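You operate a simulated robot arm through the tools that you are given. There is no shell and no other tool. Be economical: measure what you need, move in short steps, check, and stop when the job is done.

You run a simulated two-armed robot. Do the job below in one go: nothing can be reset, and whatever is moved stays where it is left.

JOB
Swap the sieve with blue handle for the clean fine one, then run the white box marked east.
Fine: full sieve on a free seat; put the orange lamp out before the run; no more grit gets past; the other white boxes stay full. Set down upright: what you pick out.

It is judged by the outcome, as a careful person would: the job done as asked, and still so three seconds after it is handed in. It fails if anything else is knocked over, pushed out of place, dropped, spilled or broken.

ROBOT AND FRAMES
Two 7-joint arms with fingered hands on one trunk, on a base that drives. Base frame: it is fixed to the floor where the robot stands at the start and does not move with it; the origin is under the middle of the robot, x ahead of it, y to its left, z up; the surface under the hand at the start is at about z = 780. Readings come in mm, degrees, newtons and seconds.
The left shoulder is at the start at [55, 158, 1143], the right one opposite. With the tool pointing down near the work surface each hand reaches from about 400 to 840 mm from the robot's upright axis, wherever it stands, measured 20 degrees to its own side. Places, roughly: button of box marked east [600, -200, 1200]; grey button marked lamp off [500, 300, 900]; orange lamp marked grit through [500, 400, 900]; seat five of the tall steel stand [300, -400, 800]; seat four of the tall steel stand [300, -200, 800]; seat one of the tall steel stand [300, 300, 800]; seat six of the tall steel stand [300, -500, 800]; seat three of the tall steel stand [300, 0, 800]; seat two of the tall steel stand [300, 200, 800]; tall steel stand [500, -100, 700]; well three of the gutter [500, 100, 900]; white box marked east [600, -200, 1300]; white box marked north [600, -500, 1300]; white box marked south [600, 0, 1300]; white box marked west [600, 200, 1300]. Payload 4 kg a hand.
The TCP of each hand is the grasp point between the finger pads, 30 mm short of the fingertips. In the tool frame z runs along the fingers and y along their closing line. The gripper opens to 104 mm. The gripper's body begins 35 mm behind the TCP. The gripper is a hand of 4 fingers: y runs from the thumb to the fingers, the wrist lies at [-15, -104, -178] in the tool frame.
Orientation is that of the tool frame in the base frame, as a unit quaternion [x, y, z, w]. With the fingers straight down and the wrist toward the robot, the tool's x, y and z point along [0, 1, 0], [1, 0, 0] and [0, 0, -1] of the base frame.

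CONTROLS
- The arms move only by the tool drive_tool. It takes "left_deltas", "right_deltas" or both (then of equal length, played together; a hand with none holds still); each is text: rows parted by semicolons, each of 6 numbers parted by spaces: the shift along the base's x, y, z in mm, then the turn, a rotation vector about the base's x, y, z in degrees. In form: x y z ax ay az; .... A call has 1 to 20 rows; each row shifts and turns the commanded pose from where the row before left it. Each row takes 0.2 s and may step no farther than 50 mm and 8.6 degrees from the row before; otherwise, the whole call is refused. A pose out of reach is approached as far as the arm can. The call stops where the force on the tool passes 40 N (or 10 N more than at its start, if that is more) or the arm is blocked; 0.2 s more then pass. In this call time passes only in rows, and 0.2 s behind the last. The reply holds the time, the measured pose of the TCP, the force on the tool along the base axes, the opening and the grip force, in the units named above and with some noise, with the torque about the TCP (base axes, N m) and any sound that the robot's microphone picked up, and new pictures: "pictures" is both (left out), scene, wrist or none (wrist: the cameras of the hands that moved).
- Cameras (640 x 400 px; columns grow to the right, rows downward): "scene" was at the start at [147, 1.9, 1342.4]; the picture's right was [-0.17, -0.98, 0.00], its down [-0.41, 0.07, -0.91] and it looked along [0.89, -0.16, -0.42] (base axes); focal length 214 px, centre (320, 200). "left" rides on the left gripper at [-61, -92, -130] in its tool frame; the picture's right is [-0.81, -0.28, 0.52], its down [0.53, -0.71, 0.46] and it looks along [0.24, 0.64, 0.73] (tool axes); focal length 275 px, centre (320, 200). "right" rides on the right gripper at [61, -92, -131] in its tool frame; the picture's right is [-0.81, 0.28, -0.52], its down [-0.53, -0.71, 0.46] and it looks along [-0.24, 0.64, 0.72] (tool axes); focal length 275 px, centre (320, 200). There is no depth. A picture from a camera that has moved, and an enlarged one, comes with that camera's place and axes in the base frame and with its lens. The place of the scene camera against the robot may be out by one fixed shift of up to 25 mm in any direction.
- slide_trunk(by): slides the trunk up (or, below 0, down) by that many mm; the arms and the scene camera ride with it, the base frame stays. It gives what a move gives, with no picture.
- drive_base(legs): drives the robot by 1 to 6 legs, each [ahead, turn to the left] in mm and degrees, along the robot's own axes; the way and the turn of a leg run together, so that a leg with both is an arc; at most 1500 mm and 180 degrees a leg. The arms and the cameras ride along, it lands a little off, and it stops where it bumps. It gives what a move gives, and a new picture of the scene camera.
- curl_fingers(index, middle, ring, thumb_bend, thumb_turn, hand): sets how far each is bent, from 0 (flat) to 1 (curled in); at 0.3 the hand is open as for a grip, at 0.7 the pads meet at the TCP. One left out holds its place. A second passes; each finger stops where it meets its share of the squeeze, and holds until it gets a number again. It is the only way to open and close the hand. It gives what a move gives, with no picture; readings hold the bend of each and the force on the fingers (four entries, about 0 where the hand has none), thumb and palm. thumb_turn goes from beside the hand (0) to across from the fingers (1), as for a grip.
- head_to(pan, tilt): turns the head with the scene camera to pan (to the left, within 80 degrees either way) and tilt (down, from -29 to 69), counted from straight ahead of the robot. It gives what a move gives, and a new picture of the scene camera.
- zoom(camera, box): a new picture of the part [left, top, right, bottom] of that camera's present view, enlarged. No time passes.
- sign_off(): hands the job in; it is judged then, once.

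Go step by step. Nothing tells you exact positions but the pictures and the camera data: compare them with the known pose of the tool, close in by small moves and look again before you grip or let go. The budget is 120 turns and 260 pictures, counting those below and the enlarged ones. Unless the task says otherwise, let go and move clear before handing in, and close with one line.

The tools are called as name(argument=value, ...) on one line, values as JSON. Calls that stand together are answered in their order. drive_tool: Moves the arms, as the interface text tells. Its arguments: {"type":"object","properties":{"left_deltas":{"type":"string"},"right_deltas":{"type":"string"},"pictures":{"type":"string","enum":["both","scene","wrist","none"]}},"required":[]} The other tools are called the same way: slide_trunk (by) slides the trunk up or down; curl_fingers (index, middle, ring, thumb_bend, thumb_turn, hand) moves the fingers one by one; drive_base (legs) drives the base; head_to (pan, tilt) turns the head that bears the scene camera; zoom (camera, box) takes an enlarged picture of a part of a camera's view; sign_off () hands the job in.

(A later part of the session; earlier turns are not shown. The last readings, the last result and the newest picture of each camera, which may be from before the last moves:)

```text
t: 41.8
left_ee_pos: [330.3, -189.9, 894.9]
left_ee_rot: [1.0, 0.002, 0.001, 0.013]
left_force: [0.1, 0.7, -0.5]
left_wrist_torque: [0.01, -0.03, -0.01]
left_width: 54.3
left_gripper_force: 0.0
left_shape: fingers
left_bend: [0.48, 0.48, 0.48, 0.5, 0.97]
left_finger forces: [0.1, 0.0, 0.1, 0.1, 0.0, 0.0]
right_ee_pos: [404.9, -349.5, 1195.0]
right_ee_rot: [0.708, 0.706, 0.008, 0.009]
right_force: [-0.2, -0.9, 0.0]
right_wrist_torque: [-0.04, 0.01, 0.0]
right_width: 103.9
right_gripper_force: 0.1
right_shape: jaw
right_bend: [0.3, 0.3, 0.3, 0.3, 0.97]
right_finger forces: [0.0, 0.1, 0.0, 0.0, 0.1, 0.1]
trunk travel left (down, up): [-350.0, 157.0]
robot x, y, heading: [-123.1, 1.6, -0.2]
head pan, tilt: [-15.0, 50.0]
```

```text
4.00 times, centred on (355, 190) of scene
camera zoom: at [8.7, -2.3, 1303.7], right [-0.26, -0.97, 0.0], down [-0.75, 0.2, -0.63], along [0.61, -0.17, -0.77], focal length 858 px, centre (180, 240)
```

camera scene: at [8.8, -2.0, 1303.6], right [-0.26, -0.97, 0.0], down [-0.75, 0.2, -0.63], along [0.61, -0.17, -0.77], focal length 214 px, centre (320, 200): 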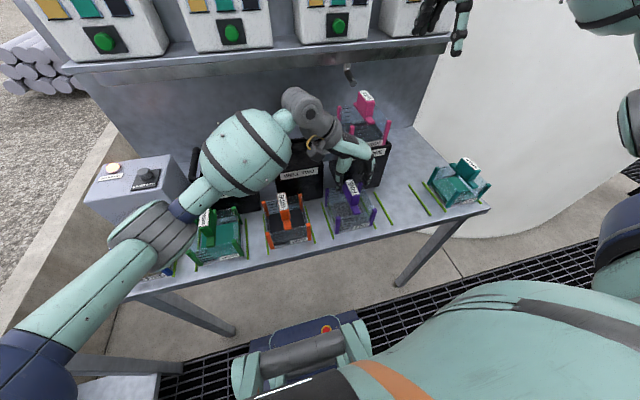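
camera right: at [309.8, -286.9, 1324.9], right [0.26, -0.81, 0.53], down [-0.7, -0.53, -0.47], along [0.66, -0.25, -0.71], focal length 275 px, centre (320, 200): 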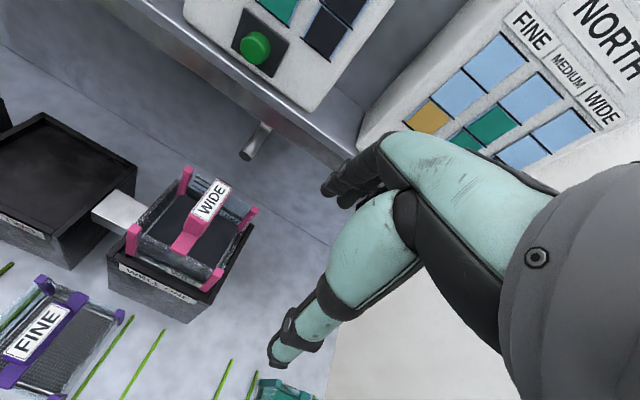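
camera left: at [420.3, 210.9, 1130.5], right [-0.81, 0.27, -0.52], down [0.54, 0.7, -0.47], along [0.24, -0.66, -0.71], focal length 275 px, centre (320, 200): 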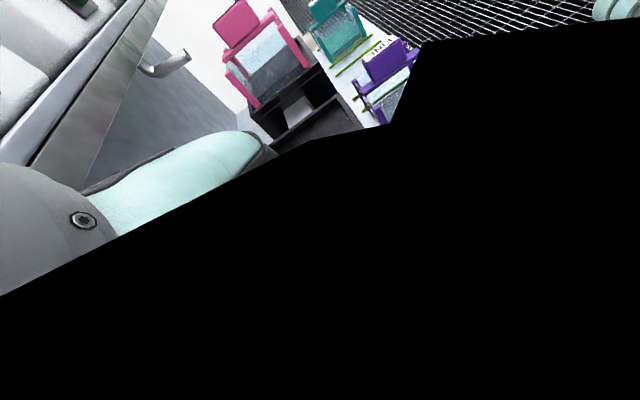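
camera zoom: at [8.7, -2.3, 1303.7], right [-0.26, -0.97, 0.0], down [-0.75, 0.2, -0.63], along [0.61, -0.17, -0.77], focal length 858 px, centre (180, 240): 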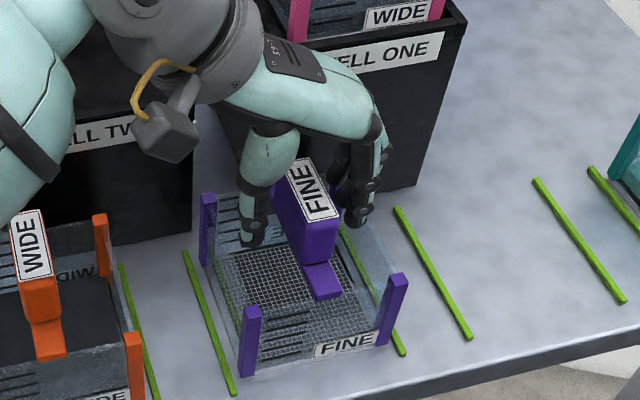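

drive_tool(left_deltas="0 0 -5 0 0 0; 0 0 -4 0 0 0", pictures="none")

curl_fingers(hand="left", index=0.7, middle=0.7, ring=0.7, thumb_bend=0.7)

zoom(camera="scene", box=[310, 140, 400, 240])

```text
t: 42.4
left_ee_pos: [330.9, -190.2, 885.8]
left_ee_rot: [1.0, 0.001, 0.001, 0.012]
left_force: [0.4, 0.2, -0.1]
left_wrist_torque: [-0.03, 0.01, -0.01]
left_width: 54.2
left_gripper_force: 0.1
left_shape: fingers
left_bend: [0.48, 0.48, 0.48, 0.5, 0.97]
left_finger forces: [0.0, 0.0, 0.0, 0.0, 0.0, 0.1]
right_ee_pos: [405.0, -349.3, 1196.9]
right_ee_rot: [0.708, 0.706, 0.008, 0.01]
right_force: [0.3, 0.0, 0.3]
right_wrist_torque: [-0.01, -0.03, 0.03]
right_width: 103.7
right_gripper_force: 0.1
right_shape: jaw
right_bend: [0.3, 0.3, 0.3, 0.3, 0.97]
right_finger forces: [0.0, 0.0, 0.1, 0.1, 0.1, 0.1]
trunk travel left (down, up): [-350.0, 157.0]
robot x, y, heading: [-124.6, 0.9, -0.1]
head pan, tilt: [-15.0, 50.0]
```

```text
t: 43.4
left_ee_pos: [331.4, -190.8, 886.3]
left_ee_rot: [1.0, 0.002, 0.0, 0.013]
left_force: [-0.3, -1.0, 0.8]
left_wrist_torque: [0.03, 0.05, -0.09]
left_width: 17.6
left_gripper_force: 7.7
left_shape: fingers
left_bend: [0.65, 0.67, 0.68, 0.64, 0.97]
left_finger forces: [3.6, 3.0, 1.8, 0.1, 7.0, 0.1]
right_ee_pos: [404.5, -348.9, 1196.2]
right_ee_rot: [0.708, 0.706, 0.008, 0.009]
right_force: [-0.9, -0.2, -0.5]
right_wrist_torque: [0.0, 0.03, -0.01]
right_width: 104.0
right_gripper_force: 0.0
right_shape: jaw
right_bend: [0.3, 0.3, 0.3, 0.3, 0.97]
right_finger forces: [0.0, 0.1, 0.1, 0.0, 0.0, 0.0]
trunk travel left (down, up): [-350.0, 157.0]
robot x, y, heading: [-121.1, 1.8, -0.0]
head pan, tilt: [-15.0, 50.0]
```

```text
4.00 times, centred on (355, 190) of scene
camera zoom: at [8.7, -2.3, 1303.6], right [-0.26, -0.97, 0.0], down [-0.75, 0.2, -0.63], along [0.61, -0.17, -0.77], focal length 858 px, centre (180, 240)
```

zoom: 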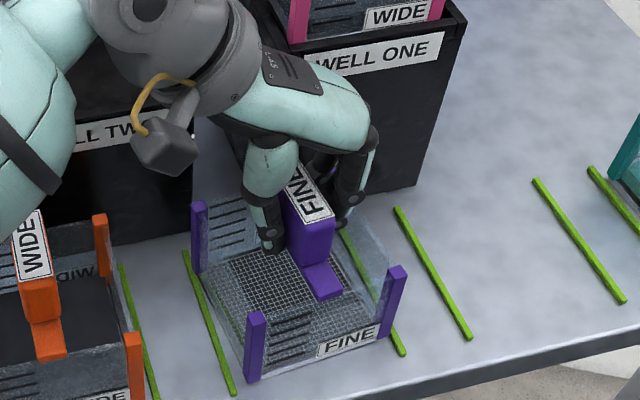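

Grip values match the first gentle hold of the blue one. I'll lift slowly and check that it hangs level.

drive_tool(left_deltas="0 0 5 0 0 0; 0 0 5 0 0 0; 0 0 5 0 0 0; 0 0 5 0 0 0", pictures="none")

zoom(camera="scene", box=[310, 140, 400, 240])

```text
t: 44.4
left_ee_pos: [329.7, -190.5, 907.1]
left_ee_rot: [1.0, 0.001, -0.001, 0.013]
left_force: [0.3, -0.1, -1.3]
left_wrist_torque: [0.01, 0.01, 0.02]
left_width: 17.7
left_gripper_force: 6.9
left_shape: fingers
left_bend: [0.65, 0.68, 0.69, 0.64, 0.96]
left_finger forces: [3.8, 2.3, 0.7, 0.0, 6.7, 0.1]
right_ee_pos: [404.1, -349.5, 1197.1]
right_ee_rot: [0.708, 0.706, 0.009, 0.009]
right_force: [0.1, 0.1, 0.1]
right_wrist_torque: [-0.01, 0.0, 0.02]
right_width: 103.9
right_gripper_force: 0.0
right_shape: jaw
right_bend: [0.3, 0.3, 0.3, 0.3, 0.97]
right_finger forces: [0.0, 0.1, 0.0, 0.1, 0.1, 0.0]
trunk travel left (down, up): [-350.0, 157.0]
robot x, y, heading: [-123.9, -2.0, 0.0]
head pan, tilt: [-15.0, 50.0]
```

```text
4.00 times, centred on (355, 190) of scene
camera zoom: at [8.8, -2.3, 1303.6], right [-0.26, -0.97, 0.0], down [-0.75, 0.2, -0.63], along [0.61, -0.17, -0.77], focal length 858 px, centre (180, 240)
```

zoom: 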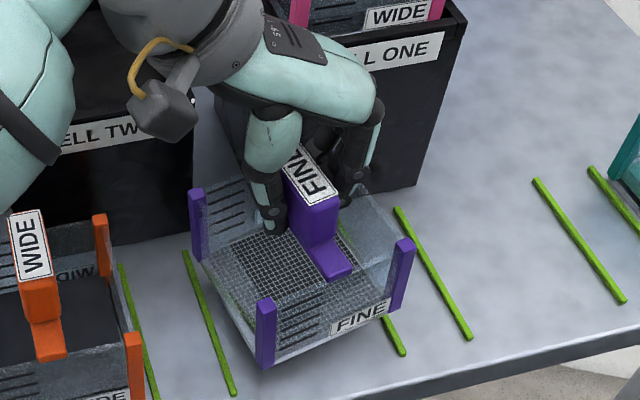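

It hangs level with a small yaw. I'll raise it and carry it to in front of well three, correcting the yaw on the way.

drive_tool(left_deltas="0 0 25 0 0 0; 0 0 30 0 0 0; 0 0 30 0 0 0; 0 0 30 0 0 -2; 0 0 30 0 0 -2; 0 0 20 0 0 -2; 0 25 0 0 0 -2; 0 30 0 0 0 -2; 0 35 0 0 0 -2; 0 35 0 0 0 0; 0 35 0 0 0 0; 0 35 0 0 0 0; 0 35 0 0 0 0; 0 35 0 0 0 0; 0 25 0 0 0 0; 0 15 0 0 0 0", pictures="none")

head_to(pan=8, tilt=38)

zoom(camera="scene", box=[230, 90, 390, 250])

```text
t: 47.8
left_ee_pos: [330.5, 114.6, 1072.3]
left_ee_rot: [0.995, -0.103, -0.002, 0.013]
left_force: [-0.1, -0.1, -1.8]
left_wrist_torque: [0.03, 0.01, 0.0]
left_width: 17.4
left_gripper_force: 6.8
left_shape: fingers
left_bend: [0.65, 0.68, 0.69, 0.64, 0.96]
left_finger forces: [4.0, 2.3, 0.5, 0.0, 6.8, 0.0]
right_ee_pos: [404.9, -347.6, 1196.8]
right_ee_rot: [0.709, 0.705, 0.007, 0.009]
right_force: [-0.2, -0.7, 0.0]
right_wrist_torque: [-0.03, 0.02, 0.0]
right_width: 103.8
right_gripper_force: 0.0
right_shape: jaw
right_bend: [0.3, 0.3, 0.3, 0.3, 0.97]
right_finger forces: [0.0, 0.0, 0.0, 0.1, 0.0, 0.0]
trunk travel left (down, up): [-350.0, 157.0]
robot x, y, heading: [-122.6, -2.7, -0.2]
head pan, tilt: [-15.0, 50.0]
```

```text
t: 48.7
left_ee_pos: [330.5, 114.6, 1070.7]
left_ee_rot: [0.995, -0.104, -0.001, 0.012]
left_force: [-0.7, -0.3, -1.5]
left_wrist_torque: [0.0, 0.01, -0.01]
left_width: 17.7
left_gripper_force: 6.5
left_shape: fingers
left_bend: [0.65, 0.68, 0.69, 0.64, 0.96]
left_finger forces: [4.0, 2.2, 0.5, 0.1, 6.7, 0.1]
right_ee_pos: [405.3, -348.2, 1196.1]
right_ee_rot: [0.708, 0.706, 0.008, 0.01]
right_force: [0.1, 0.0, 0.0]
right_wrist_torque: [0.02, -0.01, 0.01]
right_width: 104.0
right_gripper_force: 0.1
right_shape: jaw
right_bend: [0.3, 0.3, 0.3, 0.3, 0.97]
right_finger forces: [0.1, 0.0, 0.0, 0.1, 0.1, 0.0]
trunk travel left (down, up): [-350.0, 157.0]
robot x, y, heading: [-120.0, -1.5, -0.1]
head pan, tilt: [8.0, 38.0]
camera scene: at [20.3, 29.7, 1320.6], right [0.14, -0.99, 0.0], down [-0.62, -0.08, -0.78], along [0.77, 0.11, -0.63], focal length 214 px, centre (320, 200)
```

scene: 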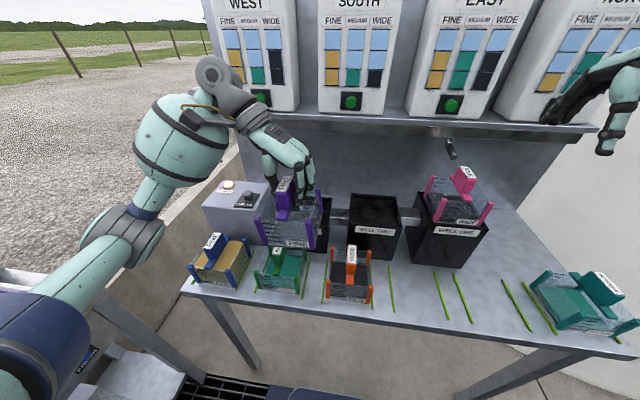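

```text
2.50 times, centred on (310, 170) of scene
camera zoom: at [20.3, 29.7, 1320.6], right [0.14, -0.99, 0.0], down [-0.62, -0.08, -0.78], along [0.77, 0.11, -0.63], focal length 536 px, centre (345, 275)
```

zoom: 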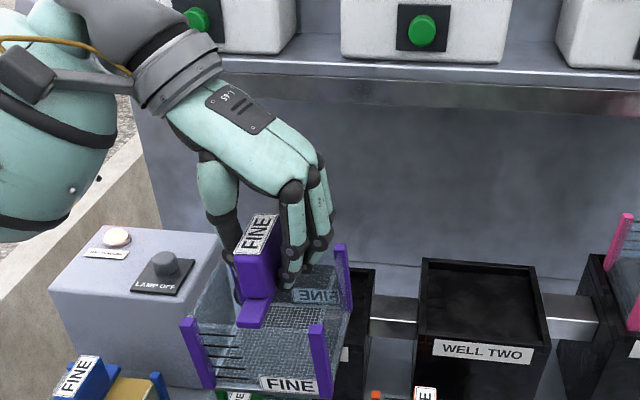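

Purple hangs nearly level, slightly rolled. I'll trim that and bring it over well three, still high.

drive_tool(left_deltas="25 0 0 2 0 1; 30 0 0 2 0 0; 30 0 0 0 0 0; 30 0 0 0 0 0; 25 0 0 0 0 0; 10 0 0 0 0 0", pictures="none")

zoom(camera="scene", box=[240, 110, 370, 260])

```text
t: 50.1
left_ee_pos: [481.5, 114.5, 1072.7]
left_ee_rot: [0.995, -0.095, -0.005, -0.022]
left_force: [0.3, 0.1, -1.2]
left_wrist_torque: [0.01, 0.0, 0.05]
left_width: 17.4
left_gripper_force: 6.2
left_shape: fingers
left_bend: [0.65, 0.68, 0.69, 0.64, 0.96]
left_finger forces: [3.8, 2.2, 0.5, 0.0, 6.5, 0.1]
right_ee_pos: [405.3, -348.0, 1195.9]
right_ee_rot: [0.708, 0.706, 0.007, 0.01]
right_force: [-0.5, 0.3, -0.1]
right_wrist_torque: [0.02, -0.03, 0.0]
right_width: 103.8
right_gripper_force: 0.0
right_shape: jaw
right_bend: [0.3, 0.3, 0.3, 0.3, 0.97]
right_finger forces: [0.0, 0.0, 0.1, 0.0, 0.1, 0.1]
trunk travel left (down, up): [-350.0, 157.0]
robot x, y, heading: [-121.2, 3.3, -0.1]
head pan, tilt: [8.0, 38.0]
```

```text
2.67 times, centred on (305, 185) of scene
camera zoom: at [20.4, 29.7, 1320.6], right [0.14, -0.99, 0.0], down [-0.62, -0.08, -0.78], along [0.77, 0.11, -0.63], focal length 572 px, centre (360, 240)
```

zoom: 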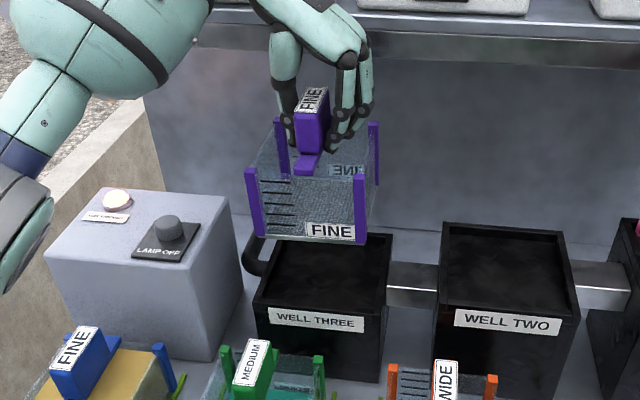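

Purple's footprint is near (470, 121) and the well's centre about (463, 114), so I'll shift a little, lower to just above the rim and look.

drive_tool(left_deltas="-2 -3 -10 0 0 -1; -2 -3 -15 0 0 -1; 0 0 -15 0 0 0; 0 0 -12 0 0 0", pictures="none")

zoom(camera="scene", box=[260, 130, 350, 250])

```text
t: 51.1
left_ee_pos: [476.9, 107.8, 1018.4]
left_ee_rot: [0.993, -0.112, -0.004, -0.023]
left_force: [0.2, 0.6, -1.6]
left_wrist_torque: [0.03, 0.0, 0.0]
left_width: 17.4
left_gripper_force: 6.7
left_shape: fingers
left_bend: [0.65, 0.68, 0.69, 0.64, 0.96]
left_finger forces: [4.0, 2.1, 0.4, 0.1, 6.5, 0.0]
right_ee_pos: [404.6, -349.3, 1195.1]
right_ee_rot: [0.709, 0.705, 0.007, 0.011]
right_force: [-0.7, -0.4, 0.1]
right_wrist_torque: [0.0, -0.01, 0.01]
right_width: 103.9
right_gripper_force: 0.1
right_shape: jaw
right_bend: [0.3, 0.3, 0.3, 0.3, 0.97]
right_finger forces: [0.0, 0.0, 0.1, 0.0, 0.1, 0.0]
trunk travel left (down, up): [-350.0, 157.0]
robot x, y, heading: [-123.3, -0.5, 0.0]
head pan, tilt: [8.0, 38.0]
```

```text
3.33 times, centred on (305, 190) of scene
camera zoom: at [20.6, 29.8, 1320.6], right [0.14, -0.99, 0.0], down [-0.62, -0.08, -0.78], along [0.77, 0.11, -0.63], focal length 715 px, centre (370, 233)
```

zoom: 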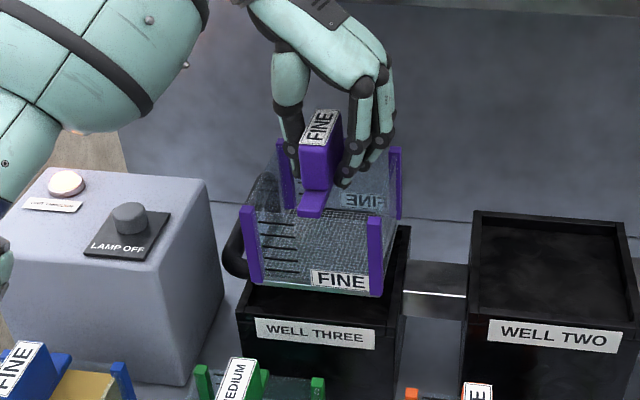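

The sieve is centred sideways over the well; I estimate it should go about 5 mm further forward. I'll shift and lower gently, watching force.

drive_tool(left_deltas="5 0 -4 0 0 0; 0 0 -4 0 0 0; 0 0 -4 0 0 0; 0 0 -3 0 0 0", pictures="none")

zoom(camera="scene", box=[270, 160, 345, 250])

```text
t: 52.1
left_ee_pos: [480.8, 109.1, 1004.2]
left_ee_rot: [0.993, -0.112, -0.005, -0.023]
left_force: [-0.3, 0.6, -1.2]
left_wrist_torque: [0.0, -0.03, -0.01]
left_width: 17.4
left_gripper_force: 6.1
left_shape: fingers
left_bend: [0.65, 0.68, 0.69, 0.64, 0.96]
left_finger forces: [3.8, 2.2, 0.5, 0.1, 6.5, 0.1]
right_ee_pos: [405.3, -348.6, 1196.0]
right_ee_rot: [0.709, 0.706, 0.007, 0.01]
right_force: [-0.5, -0.2, 0.1]
right_wrist_torque: [0.03, 0.0, 0.03]
right_width: 104.0
right_gripper_force: 0.1
right_shape: jaw
right_bend: [0.3, 0.3, 0.3, 0.3, 0.97]
right_finger forces: [0.0, 0.0, 0.0, 0.0, 0.1, 0.0]
trunk travel left (down, up): [-350.0, 157.0]
robot x, y, heading: [-122.1, 0.2, 0.0]
head pan, tilt: [8.0, 38.0]
```

```text
4.44 times, centred on (308, 205) of scene
camera zoom: at [20.6, 29.8, 1320.6], right [0.14, -0.99, 0.0], down [-0.62, -0.08, -0.78], along [0.77, 0.11, -0.63], focal length 953 px, centre (376, 178)
```

zoom: 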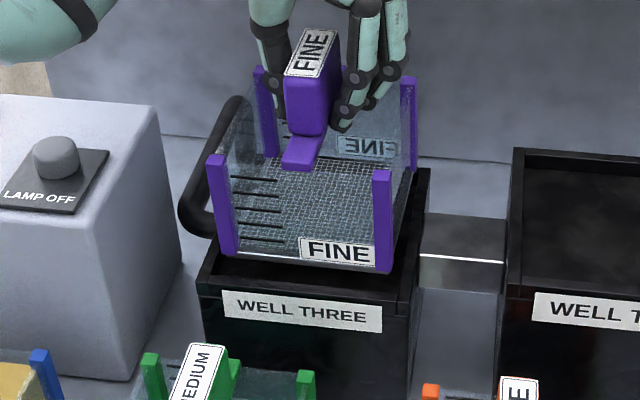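

Alignment now matches how the blue one sat. I'll shift 2 mm right and settle it down.

drive_tool(left_deltas="0 -2 -3 0 0 0; 0 0 -3 0 0 0; 0 0 -3 0 0 0; 0 0 -3 0 0 0", pictures="none")

zoom(camera="scene", box=[270, 160, 345, 250])

```text
t: 53.1
left_ee_pos: [482.0, 107.3, 993.2]
left_ee_rot: [0.993, -0.112, -0.004, -0.023]
left_force: [0.4, 0.2, -2.2]
left_wrist_torque: [0.02, -0.02, 0.0]
left_width: 17.7
left_gripper_force: 6.0
left_shape: fingers
left_bend: [0.65, 0.68, 0.69, 0.64, 0.96]
left_finger forces: [4.0, 2.3, 0.4, 0.0, 6.4, 0.0]
right_ee_pos: [405.1, -348.3, 1196.9]
right_ee_rot: [0.708, 0.706, 0.008, 0.01]
right_force: [-0.2, -0.5, -0.1]
right_wrist_torque: [0.02, -0.02, -0.02]
right_width: 104.1
right_gripper_force: 0.0
right_shape: jaw
right_bend: [0.3, 0.3, 0.3, 0.3, 0.97]
right_finger forces: [0.1, 0.0, 0.0, 0.1, 0.1, 0.0]
trunk travel left (down, up): [-350.0, 157.0]
robot x, y, heading: [-124.0, 2.0, -0.1]
head pan, tilt: [8.0, 38.0]
```

```text
4.44 times, centred on (308, 205) of scene
camera zoom: at [20.5, 29.7, 1320.6], right [0.14, -0.99, 0.0], down [-0.62, -0.08, -0.78], along [0.77, 0.11, -0.63], focal length 953 px, centre (376, 178)
```

zoom: 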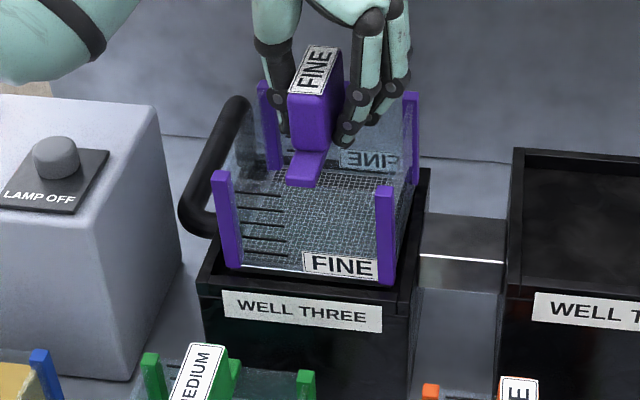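

drive_tool(left_deltas="0 0 -3 0 0 0; 0 0 -2 0 0 0", pictures="none")

drive_tool(left_deltas="0 0 -2 0 0 0; 0 0 -2 0 0 0", pictures="none")

zoom(camera="scene", box=[270, 160, 345, 250])

```text
t: 53.7
left_ee_pos: [481.1, 107.2, 987.2]
left_ee_rot: [0.993, -0.112, -0.005, -0.023]
left_force: [0.4, 0.2, -2.2]
left_wrist_torque: [-0.04, 0.02, -0.01]
left_width: 17.6
left_gripper_force: 6.6
left_shape: fingers
left_bend: [0.65, 0.68, 0.69, 0.64, 0.96]
left_finger forces: [4.0, 2.2, 0.6, 0.0, 6.4, 0.1]
right_ee_pos: [404.8, -348.9, 1197.0]
right_ee_rot: [0.708, 0.706, 0.007, 0.009]
right_force: [1.1, 1.0, -0.5]
right_wrist_torque: [0.02, -0.03, 0.02]
right_width: 104.0
right_gripper_force: 0.0
right_shape: jaw
right_bend: [0.3, 0.3, 0.3, 0.3, 0.97]
right_finger forces: [0.1, 0.0, 0.1, 0.1, 0.0, 0.1]
trunk travel left (down, up): [-350.0, 157.0]
robot x, y, heading: [-119.7, 1.4, -0.0]
head pan, tilt: [8.0, 38.0]
```

```text
t: 54.3
left_ee_pos: [481.9, 107.3, 985.5]
left_ee_rot: [0.993, -0.112, -0.003, -0.022]
left_force: [0.1, -0.9, 1.8]
left_wrist_torque: [0.01, 0.0, 0.0]
left_width: 17.3
left_gripper_force: 5.8
left_shape: fingers
left_bend: [0.65, 0.68, 0.69, 0.64, 0.96]
left_finger forces: [3.8, 2.1, 0.5, 0.0, 6.1, 0.1]
right_ee_pos: [405.6, -349.7, 1196.7]
right_ee_rot: [0.708, 0.706, 0.008, 0.009]
right_force: [0.5, -0.4, -0.3]
right_wrist_torque: [-0.01, -0.03, 0.02]
right_width: 104.0
right_gripper_force: 0.0
right_shape: jaw
right_bend: [0.3, 0.3, 0.3, 0.3, 0.97]
right_finger forces: [0.0, 0.0, 0.1, 0.1, 0.0, 0.0]
trunk travel left (down, up): [-350.0, 157.0]
robot x, y, heading: [-117.5, 1.4, -0.2]
head pan, tilt: [8.0, 38.0]
```

```text
4.44 times, centred on (308, 205) of scene
camera zoom: at [19.9, 29.6, 1320.7], right [0.14, -0.99, 0.0], down [-0.62, -0.08, -0.78], along [0.77, 0.11, -0.63], focal length 953 px, centre (376, 178)
```

zoom: 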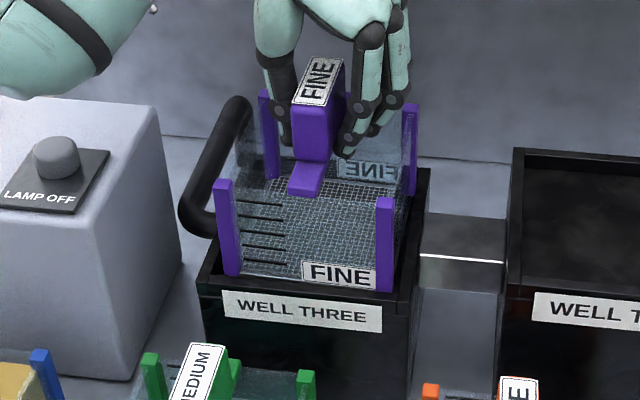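

Contact has begun and the sieve sits just as the blue one did. One more millimetre, then open gently.

drive_tool(left_deltas="0 0 -1.5 0 0 0", pictures="none")

curl_fingers(hand="left", index=0.6, middle=0.6, ring=0.6, thumb_bend=0.58)

curl_fingers(hand="left", index=0.54, middle=0.54, ring=0.55, thumb_bend=0.53)

zoom(camera="scene", box=[270, 160, 345, 250])

```text
t: 54.7
left_ee_pos: [481.7, 107.8, 983.7]
left_ee_rot: [0.993, -0.112, -0.004, -0.023]
left_force: [-0.4, 0.6, 5.4]
left_wrist_torque: [0.06, 0.04, 0.01]
left_width: 16.9
left_gripper_force: 5.7
left_shape: fingers
left_bend: [0.66, 0.68, 0.7, 0.64, 0.96]
left_finger forces: [3.1, 1.7, 0.6, 0.0, 6.1, 0.0]
right_ee_pos: [403.6, -348.7, 1197.5]
right_ee_rot: [0.709, 0.705, 0.008, 0.01]
right_force: [-0.3, -0.5, -0.7]
right_wrist_torque: [0.02, 0.0, 0.02]
right_width: 104.1
right_gripper_force: 0.0
right_shape: jaw
right_bend: [0.3, 0.3, 0.3, 0.3, 0.97]
right_finger forces: [0.0, 0.0, 0.0, 0.0, 0.0, 0.0]
trunk travel left (down, up): [-350.0, 157.0]
robot x, y, heading: [-120.6, 1.3, -0.0]
head pan, tilt: [8.0, 38.0]
```

```text
t: 55.7
left_ee_pos: [481.3, 105.9, 982.6]
left_ee_rot: [0.993, -0.112, -0.004, -0.022]
left_force: [-1.1, -0.7, 0.0]
left_wrist_torque: [-0.02, 0.0, -0.01]
left_width: 29.5
left_gripper_force: 0.1
left_shape: fingers
left_bend: [0.6, 0.6, 0.6, 0.57, 0.97]
left_finger forces: [0.0, 0.0, 0.1, 0.0, 0.0, 0.1]
right_ee_pos: [404.1, -349.8, 1196.2]
right_ee_rot: [0.709, 0.705, 0.008, 0.009]
right_force: [-0.3, -0.8, 0.0]
right_wrist_torque: [0.01, -0.01, 0.01]
right_width: 103.7
right_gripper_force: 0.0
right_shape: jaw
right_bend: [0.3, 0.3, 0.3, 0.3, 0.97]
right_finger forces: [0.0, 0.0, 0.1, 0.0, 0.0, 0.0]
trunk travel left (down, up): [-350.0, 157.0]
robot x, y, heading: [-122.8, 4.6, -0.0]
head pan, tilt: [8.0, 38.0]
```

```text
t: 56.7
left_ee_pos: [482.3, 106.0, 981.9]
left_ee_rot: [0.994, -0.111, -0.004, -0.022]
left_force: [-0.1, 0.1, 0.2]
left_wrist_torque: [0.0, 0.04, -0.02]
left_width: 42.3
left_gripper_force: 0.1
left_shape: fingers
left_bend: [0.54, 0.54, 0.55, 0.53, 0.97]
left_finger forces: [0.1, 0.0, 0.0, 0.1, 0.0, 0.0]
right_ee_pos: [404.1, -349.0, 1196.5]
right_ee_rot: [0.709, 0.705, 0.008, 0.01]
right_force: [-0.2, -0.2, 0.1]
right_wrist_torque: [-0.03, 0.02, -0.05]
right_width: 104.2
right_gripper_force: 0.1
right_shape: jaw
right_bend: [0.3, 0.3, 0.3, 0.3, 0.97]
right_finger forces: [0.0, 0.0, 0.0, 0.1, 0.0, 0.0]
trunk travel left (down, up): [-350.0, 157.0]
robot x, y, heading: [-119.8, 1.0, 0.2]
head pan, tilt: [8.0, 38.0]
```

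```text
4.44 times, centred on (308, 205) of scene
camera zoom: at [20.2, 29.7, 1320.7], right [0.14, -0.99, 0.0], down [-0.62, -0.08, -0.78], along [0.77, 0.11, -0.63], focal length 953 px, centre (376, 178)
```

zoom: 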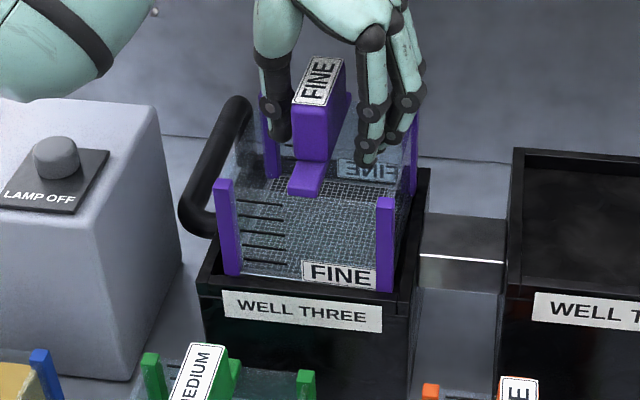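

Released cleanly; purple sits in well three. I'll lift out, pinch the fingers together and move toward the lamp-off button.

drive_tool(left_deltas="0 0 12 0 0 0; 0 0 18 0 0 0; 0 0 30 0 0 0; 0 0 30 0 0 0; -30 20 0 0 0 0; -30 40 0 0 0 0; -10 45 0 0 0 0; 0 45 0 0 0 0; 0 40 0 0 0 0", pictures="none")

curl_fingers(hand="left", index=0.7, middle=0.7, ring=0.7, thumb_bend=0.7)

head_to(pan=30, tilt=35)

zoom(camera="left", box=[0, 0, 640, 400])

zoom(camera="scene", box=[260, 100, 440, 260])

```text
t: 58.7
left_ee_pos: [410.9, 300.6, 1073.4]
left_ee_rot: [0.993, -0.113, -0.005, -0.022]
left_force: [-0.2, 0.7, 0.0]
left_wrist_torque: [-0.03, -0.01, 0.01]
left_width: 42.5
left_gripper_force: 0.0
left_shape: fingers
left_bend: [0.54, 0.54, 0.55, 0.53, 0.97]
left_finger forces: [0.0, 0.0, 0.0, 0.1, 0.1, 0.1]
right_ee_pos: [403.1, -348.6, 1196.3]
right_ee_rot: [0.708, 0.706, 0.008, 0.01]
right_force: [-1.3, 0.1, 0.3]
right_wrist_torque: [-0.01, 0.01, -0.01]
right_width: 104.0
right_gripper_force: 0.0
right_shape: jaw
right_bend: [0.3, 0.3, 0.3, 0.3, 0.97]
right_finger forces: [0.0, 0.0, 0.0, 0.0, 0.0, 0.0]
trunk travel left (down, up): [-350.0, 157.0]
robot x, y, heading: [-124.3, 0.5, 0.1]
head pan, tilt: [8.0, 38.0]
```

```text
t: 59.7
left_ee_pos: [410.7, 298.2, 1072.6]
left_ee_rot: [0.993, -0.112, -0.005, -0.023]
left_force: [0.1, 0.0, 0.2]
left_wrist_torque: [-0.01, 0.02, -0.02]
left_width: 1.2
left_gripper_force: 0.0
left_shape: fingers
left_bend: [0.7, 0.7, 0.7, 0.7, 0.97]
left_finger forces: [0.0, 0.0, 0.0, 0.0, 0.1, 0.0]
right_ee_pos: [405.2, -349.0, 1195.5]
right_ee_rot: [0.708, 0.706, 0.007, 0.01]
right_force: [-0.1, -0.1, -1.0]
right_wrist_torque: [0.0, 0.03, 0.03]
right_width: 104.2
right_gripper_force: 0.2
right_shape: jaw
right_bend: [0.3, 0.3, 0.3, 0.3, 0.97]
right_finger forces: [0.1, 0.0, 0.1, 0.0, 0.0, 0.0]
trunk travel left (down, up): [-350.0, 157.0]
robot x, y, heading: [-118.8, 1.0, -0.2]
head pan, tilt: [8.0, 38.0]
```

```text
t: 60.5
left_ee_pos: [411.9, 299.2, 1073.8]
left_ee_rot: [0.994, -0.111, -0.005, -0.022]
left_force: [0.9, 0.0, -0.5]
left_wrist_torque: [0.01, 0.02, 0.0]
left_width: 1.6
left_gripper_force: 0.1
left_shape: fingers
left_bend: [0.7, 0.7, 0.7, 0.7, 0.97]
left_finger forces: [0.1, 0.0, 0.0, 0.0, 0.0, 0.0]
right_ee_pos: [405.4, -348.0, 1196.5]
right_ee_rot: [0.708, 0.706, 0.008, 0.009]
right_force: [-0.6, 0.4, -0.4]
right_wrist_torque: [0.0, -0.01, -0.02]
right_width: 103.9
right_gripper_force: 0.0
right_shape: jaw
right_bend: [0.3, 0.3, 0.3, 0.3, 0.97]
right_finger forces: [0.0, 0.0, 0.0, 0.1, 0.0, 0.0]
trunk travel left (down, up): [-350.0, 157.0]
robot x, y, heading: [-120.1, 6.2, -0.3]
head pan, tilt: [30.0, 35.0]
camera scene: at [11.1, 61.7, 1325.3], right [0.5, -0.87, -0.01], down [-0.51, -0.29, -0.81], along [0.7, 0.41, -0.58], focal length 214 px, centre (320, 200)
```

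scene: 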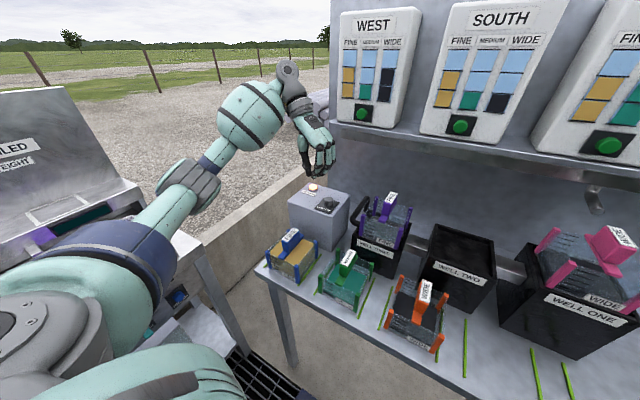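

```text
1.00 times, centred on (320, 200) of left (not enlarged: the box is as wide or as high as the picture)
camera zoom: at [372.1, 397.4, 1209.3], right [-0.73, 0.47, -0.49], down [0.68, 0.6, -0.43], along [0.09, -0.65, -0.76], focal length 275 px, centre (320, 200)
```

zoom: 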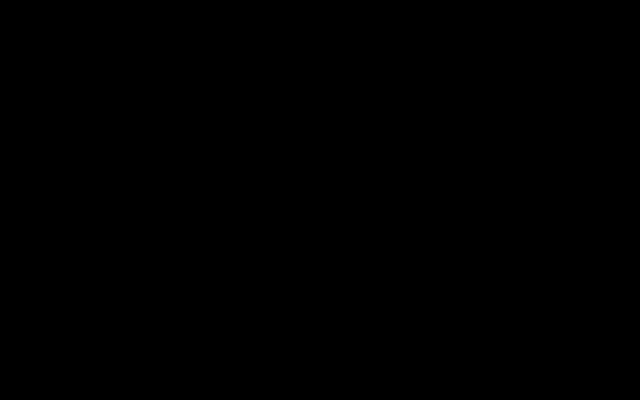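

```text
2.50 times, centred on (350, 180) of scene
camera zoom: at [11.1, 61.7, 1325.3], right [0.5, -0.87, -0.01], down [-0.51, -0.29, -0.81], along [0.7, 0.41, -0.58], focal length 536 px, centre (245, 250)
```

zoom: 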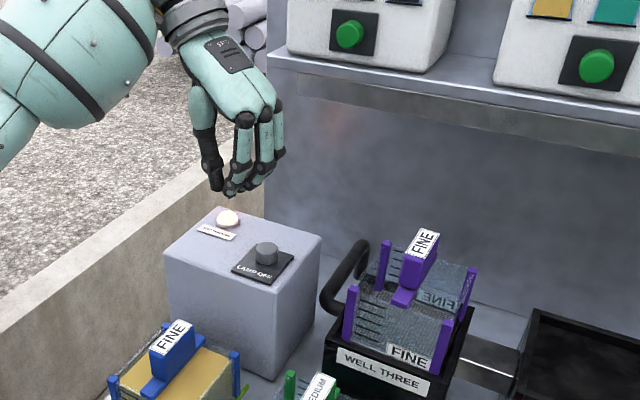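

The scene camera, calibrated on the fingertips, puts the box top near z 928 and the knob near (466, 292), top about 950. I'll hover above it and check.

drive_tool(left_deltas="25 -3 -10 0 0 0; 29 -4 -20 0 0 0; 0 0 -20 0 0 0", pictures="none")

zoom(camera="scene", box=[290, 140, 370, 220])

```text
t: 61.4
left_ee_pos: [464.7, 291.9, 1021.5]
left_ee_rot: [0.993, -0.112, -0.004, -0.023]
left_force: [-0.8, 0.4, 0.6]
left_wrist_torque: [-0.02, -0.03, 0.0]
left_width: 1.3
left_gripper_force: 0.0
left_shape: fingers
left_bend: [0.7, 0.7, 0.7, 0.7, 0.97]
left_finger forces: [0.0, 0.1, 0.0, 0.0, 0.0, 0.0]
right_ee_pos: [403.1, -348.2, 1197.5]
right_ee_rot: [0.708, 0.706, 0.007, 0.01]
right_force: [-0.5, 0.6, 0.1]
right_wrist_torque: [-0.04, -0.02, -0.01]
right_width: 104.1
right_gripper_force: 0.0
right_shape: jaw
right_bend: [0.3, 0.3, 0.3, 0.3, 0.97]
right_finger forces: [0.1, 0.1, 0.0, 0.1, 0.0, 0.0]
trunk travel left (down, up): [-350.0, 157.0]
robot x, y, heading: [-117.7, -0.1, 0.1]
head pan, tilt: [30.0, 35.0]
```

```text
5.00 times, centred on (330, 180) of scene
camera zoom: at [10.4, 62.6, 1325.4], right [0.5, -0.87, -0.01], down [-0.51, -0.29, -0.81], along [0.7, 0.41, -0.58], focal length 1072 px, centre (270, 300)
```

zoom: 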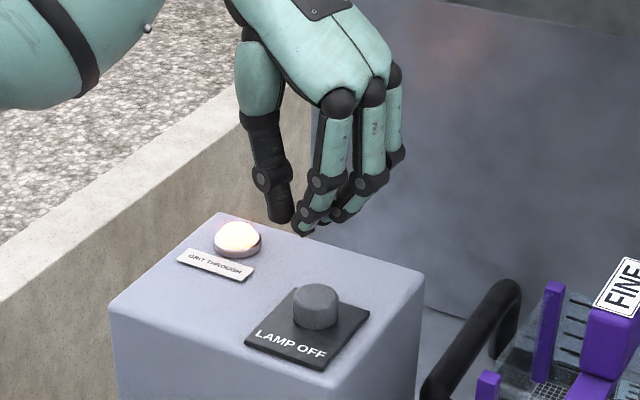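

drive_tool(left_deltas="0 0 -12 0 0 0; 0 0 -12 0 0 0", pictures="none")

zoom(camera="scene", box=[290, 140, 370, 220])

```text
t: 62.0
left_ee_pos: [463.3, 290.9, 998.8]
left_ee_rot: [0.993, -0.112, -0.006, -0.022]
left_force: [-0.3, 0.7, 0.3]
left_wrist_torque: [0.0, 0.02, -0.02]
left_width: 1.3
left_gripper_force: 0.1
left_shape: fingers
left_bend: [0.7, 0.7, 0.7, 0.7, 0.97]
left_finger forces: [0.0, 0.0, 0.0, 0.1, 0.0, 0.1]
right_ee_pos: [404.4, -349.0, 1197.0]
right_ee_rot: [0.709, 0.705, 0.008, 0.011]
right_force: [-0.4, 0.7, -0.2]
right_wrist_torque: [0.01, 0.0, -0.02]
right_width: 104.0
right_gripper_force: 0.0
right_shape: jaw
right_bend: [0.3, 0.3, 0.3, 0.3, 0.97]
right_finger forces: [0.0, 0.1, 0.0, 0.1, 0.0, 0.0]
trunk travel left (down, up): [-350.0, 157.0]
robot x, y, heading: [-120.0, 0.1, -0.2]
head pan, tilt: [30.0, 35.0]
```

```text
5.00 times, centred on (330, 180) of scene
camera zoom: at [11.0, 62.0, 1325.3], right [0.5, -0.87, -0.01], down [-0.51, -0.29, -0.81], along [0.7, 0.41, -0.58], focal length 1072 px, centre (270, 300)
```

zoom: 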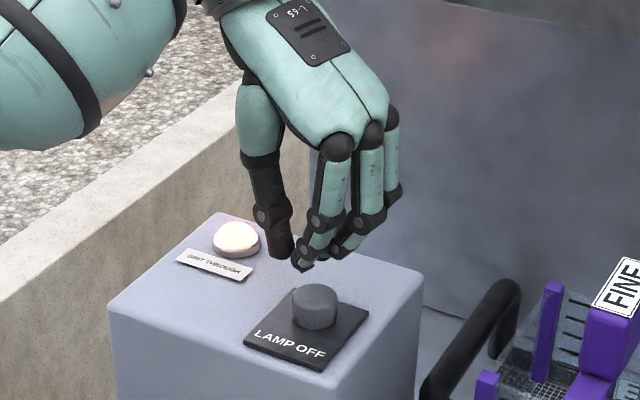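

drive_tool(left_deltas="0 0 -8 0 0 0; 0 0 -4 0 0 0; 0 0 -3 0 0 0", pictures="none")

zoom(camera="scene", box=[300, 160, 360, 220])

```text
t: 62.8
left_ee_pos: [466.2, 291.1, 982.5]
left_ee_rot: [0.993, -0.111, -0.005, -0.023]
left_force: [-0.2, -0.5, 0.3]
left_wrist_torque: [0.03, 0.01, 0.01]
left_width: 1.3
left_gripper_force: 0.1
left_shape: fingers
left_bend: [0.7, 0.7, 0.7, 0.7, 0.97]
left_finger forces: [0.0, 0.0, 0.1, 0.1, 0.0, 0.1]
right_ee_pos: [404.4, -348.8, 1197.2]
right_ee_rot: [0.708, 0.706, 0.009, 0.01]
right_force: [0.3, 0.7, 0.2]
right_wrist_torque: [0.02, -0.02, -0.03]
right_width: 103.9
right_gripper_force: 0.1
right_shape: jaw
right_bend: [0.3, 0.3, 0.3, 0.3, 0.97]
right_finger forces: [0.0, 0.0, 0.0, 0.0, 0.0, 0.0]
trunk travel left (down, up): [-350.0, 157.0]
robot x, y, heading: [-122.1, -0.1, 0.0]
head pan, tilt: [30.0, 35.0]
```

```text
6.67 times, centred on (330, 190) of scene
camera zoom: at [11.1, 61.7, 1325.3], right [0.5, -0.87, -0.01], down [-0.51, -0.29, -0.81], along [0.7, 0.41, -0.58], focal length 1430 px, centre (253, 267)
```

zoom: 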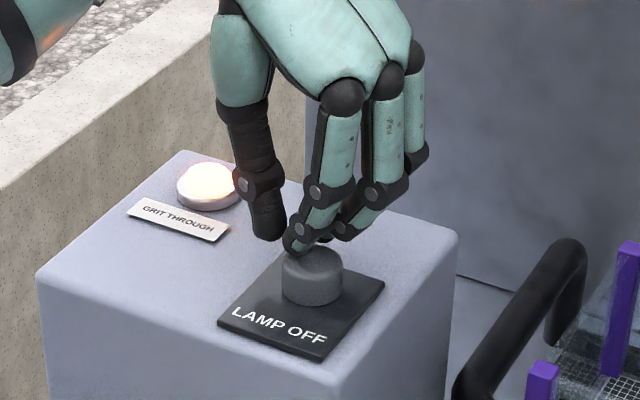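

drive_tool(left_deltas="0 0 -3 0 0 0; 0 0 -3 0 0 0", pictures="none")

zoom(camera="scene", box=[300, 160, 360, 220])

```text
t: 63.4
left_ee_pos: [467.1, 289.1, 978.9]
left_ee_rot: [0.993, -0.112, -0.005, -0.023]
left_force: [-1.2, 0.7, 1.7]
left_wrist_torque: [-0.01, 0.06, -0.01]
left_width: 1.2
left_gripper_force: 0.4
left_shape: fingers
left_bend: [0.7, 0.7, 0.7, 0.7, 0.97]
left_finger forces: [1.7, 0.0, 0.0, 0.0, 0.0, 0.0]
right_ee_pos: [405.4, -349.6, 1196.4]
right_ee_rot: [0.709, 0.705, 0.008, 0.009]
right_force: [-0.2, -0.5, 0.0]
right_wrist_torque: [0.0, -0.01, 0.05]
right_width: 104.2
right_gripper_force: 0.1
right_shape: jaw
right_bend: [0.3, 0.3, 0.3, 0.3, 0.97]
right_finger forces: [0.1, 0.1, 0.0, 0.0, 0.1, 0.1]
trunk travel left (down, up): [-350.0, 157.0]
robot x, y, heading: [-121.7, 0.9, -0.1]
head pan, tilt: [30.0, 35.0]
```

```text
6.67 times, centred on (330, 190) of scene
camera zoom: at [10.9, 61.6, 1325.4], right [0.5, -0.87, -0.01], down [-0.51, -0.29, -0.81], along [0.7, 0.41, -0.58], focal length 1430 px, centre (253, 267)
```

zoom: 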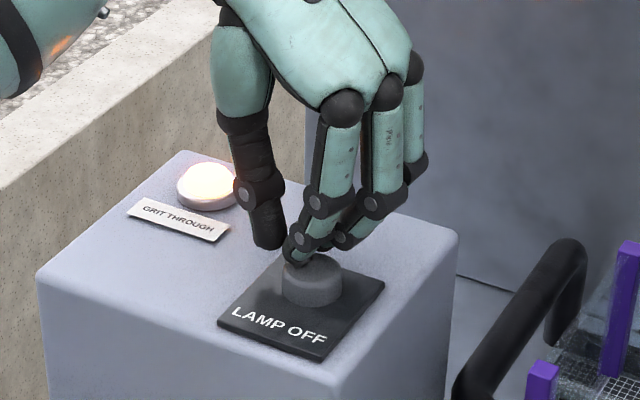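

The index touches the knob's edge; I'll lift a touch, shift about 5 mm right to centre it, and press.

drive_tool(left_deltas="0 0 4 0 0 0; 0 -5 0 0 0 0; 0 0 -4 0 0 0; 0 0 -3 0 0 0; 0 0 -3 0 0 0", pictures="none")

zoom(camera="scene", box=[300, 160, 360, 220])

```text
t: 64.5
left_ee_pos: [465.9, 285.3, 973.7]
left_ee_rot: [0.993, -0.112, -0.004, -0.023]
left_force: [0.0, -1.5, 7.3]
left_wrist_torque: [-0.07, 0.06, 0.02]
left_width: 0.0
left_gripper_force: 3.7
left_shape: fingers
left_bend: [0.7, 0.7, 0.7, 0.7, 0.97]
left_finger forces: [6.1, 0.8, 0.0, 0.0, 0.1, 0.0]
right_ee_pos: [403.7, -348.9, 1196.5]
right_ee_rot: [0.709, 0.705, 0.008, 0.01]
right_force: [0.0, 0.5, 0.1]
right_wrist_torque: [0.01, -0.02, 0.01]
right_width: 104.4
right_gripper_force: 0.1
right_shape: jaw
right_bend: [0.3, 0.3, 0.3, 0.3, 0.97]
right_finger forces: [0.0, 0.0, 0.0, 0.0, 0.1, 0.0]
trunk travel left (down, up): [-350.0, 157.0]
robot x, y, heading: [-118.1, 1.3, -0.1]
head pan, tilt: [30.0, 35.0]
heard: click
```

```text
6.67 times, centred on (330, 190) of scene
camera zoom: at [10.0, 61.2, 1325.5], right [0.5, -0.87, -0.01], down [-0.51, -0.29, -0.81], along [0.7, 0.41, -0.58], focal length 1430 px, centre (253, 267)
```

zoom: 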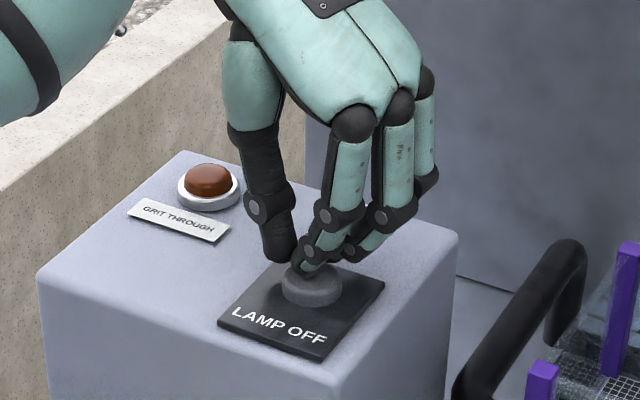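

The lamp is out, with a click. Next the East button, which two views place at about (600, -219, 1156). I'll retract the left hand, pinch the right fingers and tilt that hand forward.

drive_tool(left_deltas="0 0 15 0 0 0; 0 0 30 0 0 0; 0 0 40 0 0 0; -40 0 20 0 0 0; -40 0 0 0 0 0; -40 0 0 0 0 0; 0 0 0 0 0 0; 0 0 0 0 0 0; 0 0 0 0 0 0", right_deltas="0 0 0 0 -8 0; 0 0 0 0 -8 0; 0 0 0 0 -8 0; 0 20 0 0 -8 0; 0 30 0 0 -8 0; 0 30 0 0 -8 0; 20 30 0 0 0 0; 20 20 0 0 0 0; 20 0 0 0 0 0", pictures="none")

curl_fingers(hand="right", index=0.7, middle=0.7, ring=0.7, thumb_bend=0.7)

head_to(pan=-20, tilt=20)

zoom(camera="right", box=[0, 0, 640, 400])

```text
t: 66.5
left_ee_pos: [347.1, 284.0, 1076.6]
left_ee_rot: [0.993, -0.113, -0.004, -0.022]
left_force: [-0.5, -0.3, 0.3]
left_wrist_torque: [0.01, 0.01, 0.0]
left_width: 1.2
left_gripper_force: 0.1
left_shape: fingers
left_bend: [0.7, 0.7, 0.7, 0.7, 0.97]
left_finger forces: [0.0, 0.0, 0.0, 0.0, 0.0, 0.1]
right_ee_pos: [462.6, -221.0, 1197.0]
right_ee_rot: [0.644, 0.64, 0.296, 0.297]
right_force: [0.3, 0.8, -0.1]
right_wrist_torque: [-0.02, -0.02, 0.01]
right_width: 104.3
right_gripper_force: 0.1
right_shape: jaw
right_bend: [0.3, 0.3, 0.3, 0.3, 0.97]
right_finger forces: [0.0, 0.0, 0.0, 0.0, 0.1, 0.0]
trunk travel left (down, up): [-350.0, 157.0]
robot x, y, heading: [-119.0, 0.8, -0.1]
head pan, tilt: [30.0, 35.0]
```

```text
t: 67.5
left_ee_pos: [347.7, 285.3, 1076.2]
left_ee_rot: [0.993, -0.112, -0.003, -0.022]
left_force: [0.3, 0.7, -0.4]
left_wrist_torque: [0.0, -0.01, -0.03]
left_width: 1.0
left_gripper_force: 0.1
left_shape: fingers
left_bend: [0.7, 0.7, 0.7, 0.7, 0.97]
left_finger forces: [0.0, 0.0, 0.0, 0.1, 0.0, 0.0]
right_ee_pos: [462.5, -219.1, 1195.8]
right_ee_rot: [0.644, 0.641, 0.295, 0.296]
right_force: [-0.2, -1.3, 0.1]
right_wrist_torque: [0.04, -0.01, 0.0]
right_width: 1.7
right_gripper_force: 0.0
right_shape: fingers
right_bend: [0.7, 0.7, 0.7, 0.7, 0.97]
right_finger forces: [0.0, 0.0, 0.0, 0.0, 0.1, 0.1]
trunk travel left (down, up): [-350.0, 157.0]
robot x, y, heading: [-119.3, 2.3, -0.1]
head pan, tilt: [30.0, 35.0]
```

```text
t: 68.7
left_ee_pos: [347.9, 284.1, 1077.5]
left_ee_rot: [0.993, -0.112, -0.005, -0.022]
left_force: [0.3, 0.2, -0.5]
left_wrist_torque: [-0.01, 0.01, 0.01]
left_width: 1.1
left_gripper_force: 0.1
left_shape: fingers
left_bend: [0.7, 0.7, 0.7, 0.7, 0.97]
left_finger forces: [0.0, 0.0, 0.1, 0.0, 0.1, 0.0]
right_ee_pos: [462.8, -219.1, 1195.3]
right_ee_rot: [0.644, 0.641, 0.295, 0.295]
right_force: [0.0, 0.9, -0.4]
right_wrist_torque: [0.01, -0.07, 0.0]
right_width: 1.4
right_gripper_force: 0.0
right_shape: fingers
right_bend: [0.7, 0.7, 0.7, 0.7, 0.97]
right_finger forces: [0.1, 0.1, 0.1, 0.1, 0.0, 0.0]
trunk travel left (down, up): [-350.0, 157.0]
robot x, y, heading: [-121.2, -3.8, -0.2]
head pan, tilt: [-20.0, 20.0]
camera scene: at [22.4, -14.1, 1349.0], right [-0.34, -0.94, 0.0], down [-0.33, 0.12, -0.94], along [0.88, -0.32, -0.35], focal length 214 px, centre (320, 200)
```

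scene: 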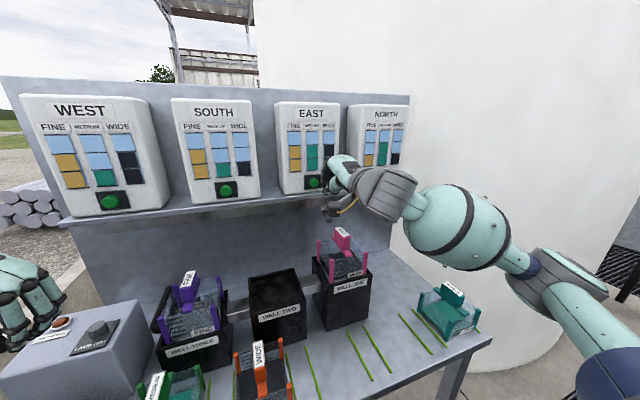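

```text
1.00 times, centred on (320, 200) of right (not enlarged: the box is as wide or as high as the picture)
camera zoom: at [303.9, -159.1, 1211.5], right [-0.22, -0.81, 0.54], down [-0.12, -0.53, -0.84], along [0.97, -0.25, 0.02], focal length 275 px, centre (320, 200)
```

zoom: 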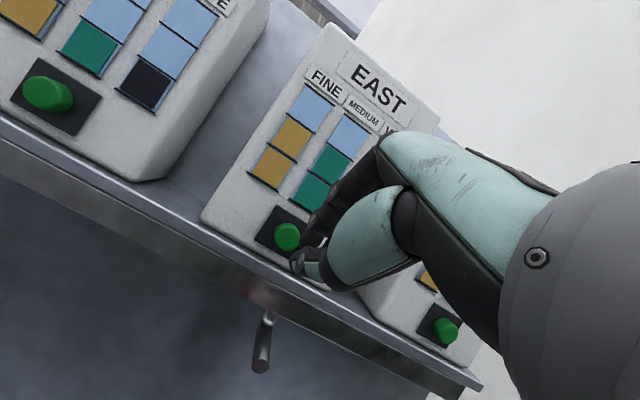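

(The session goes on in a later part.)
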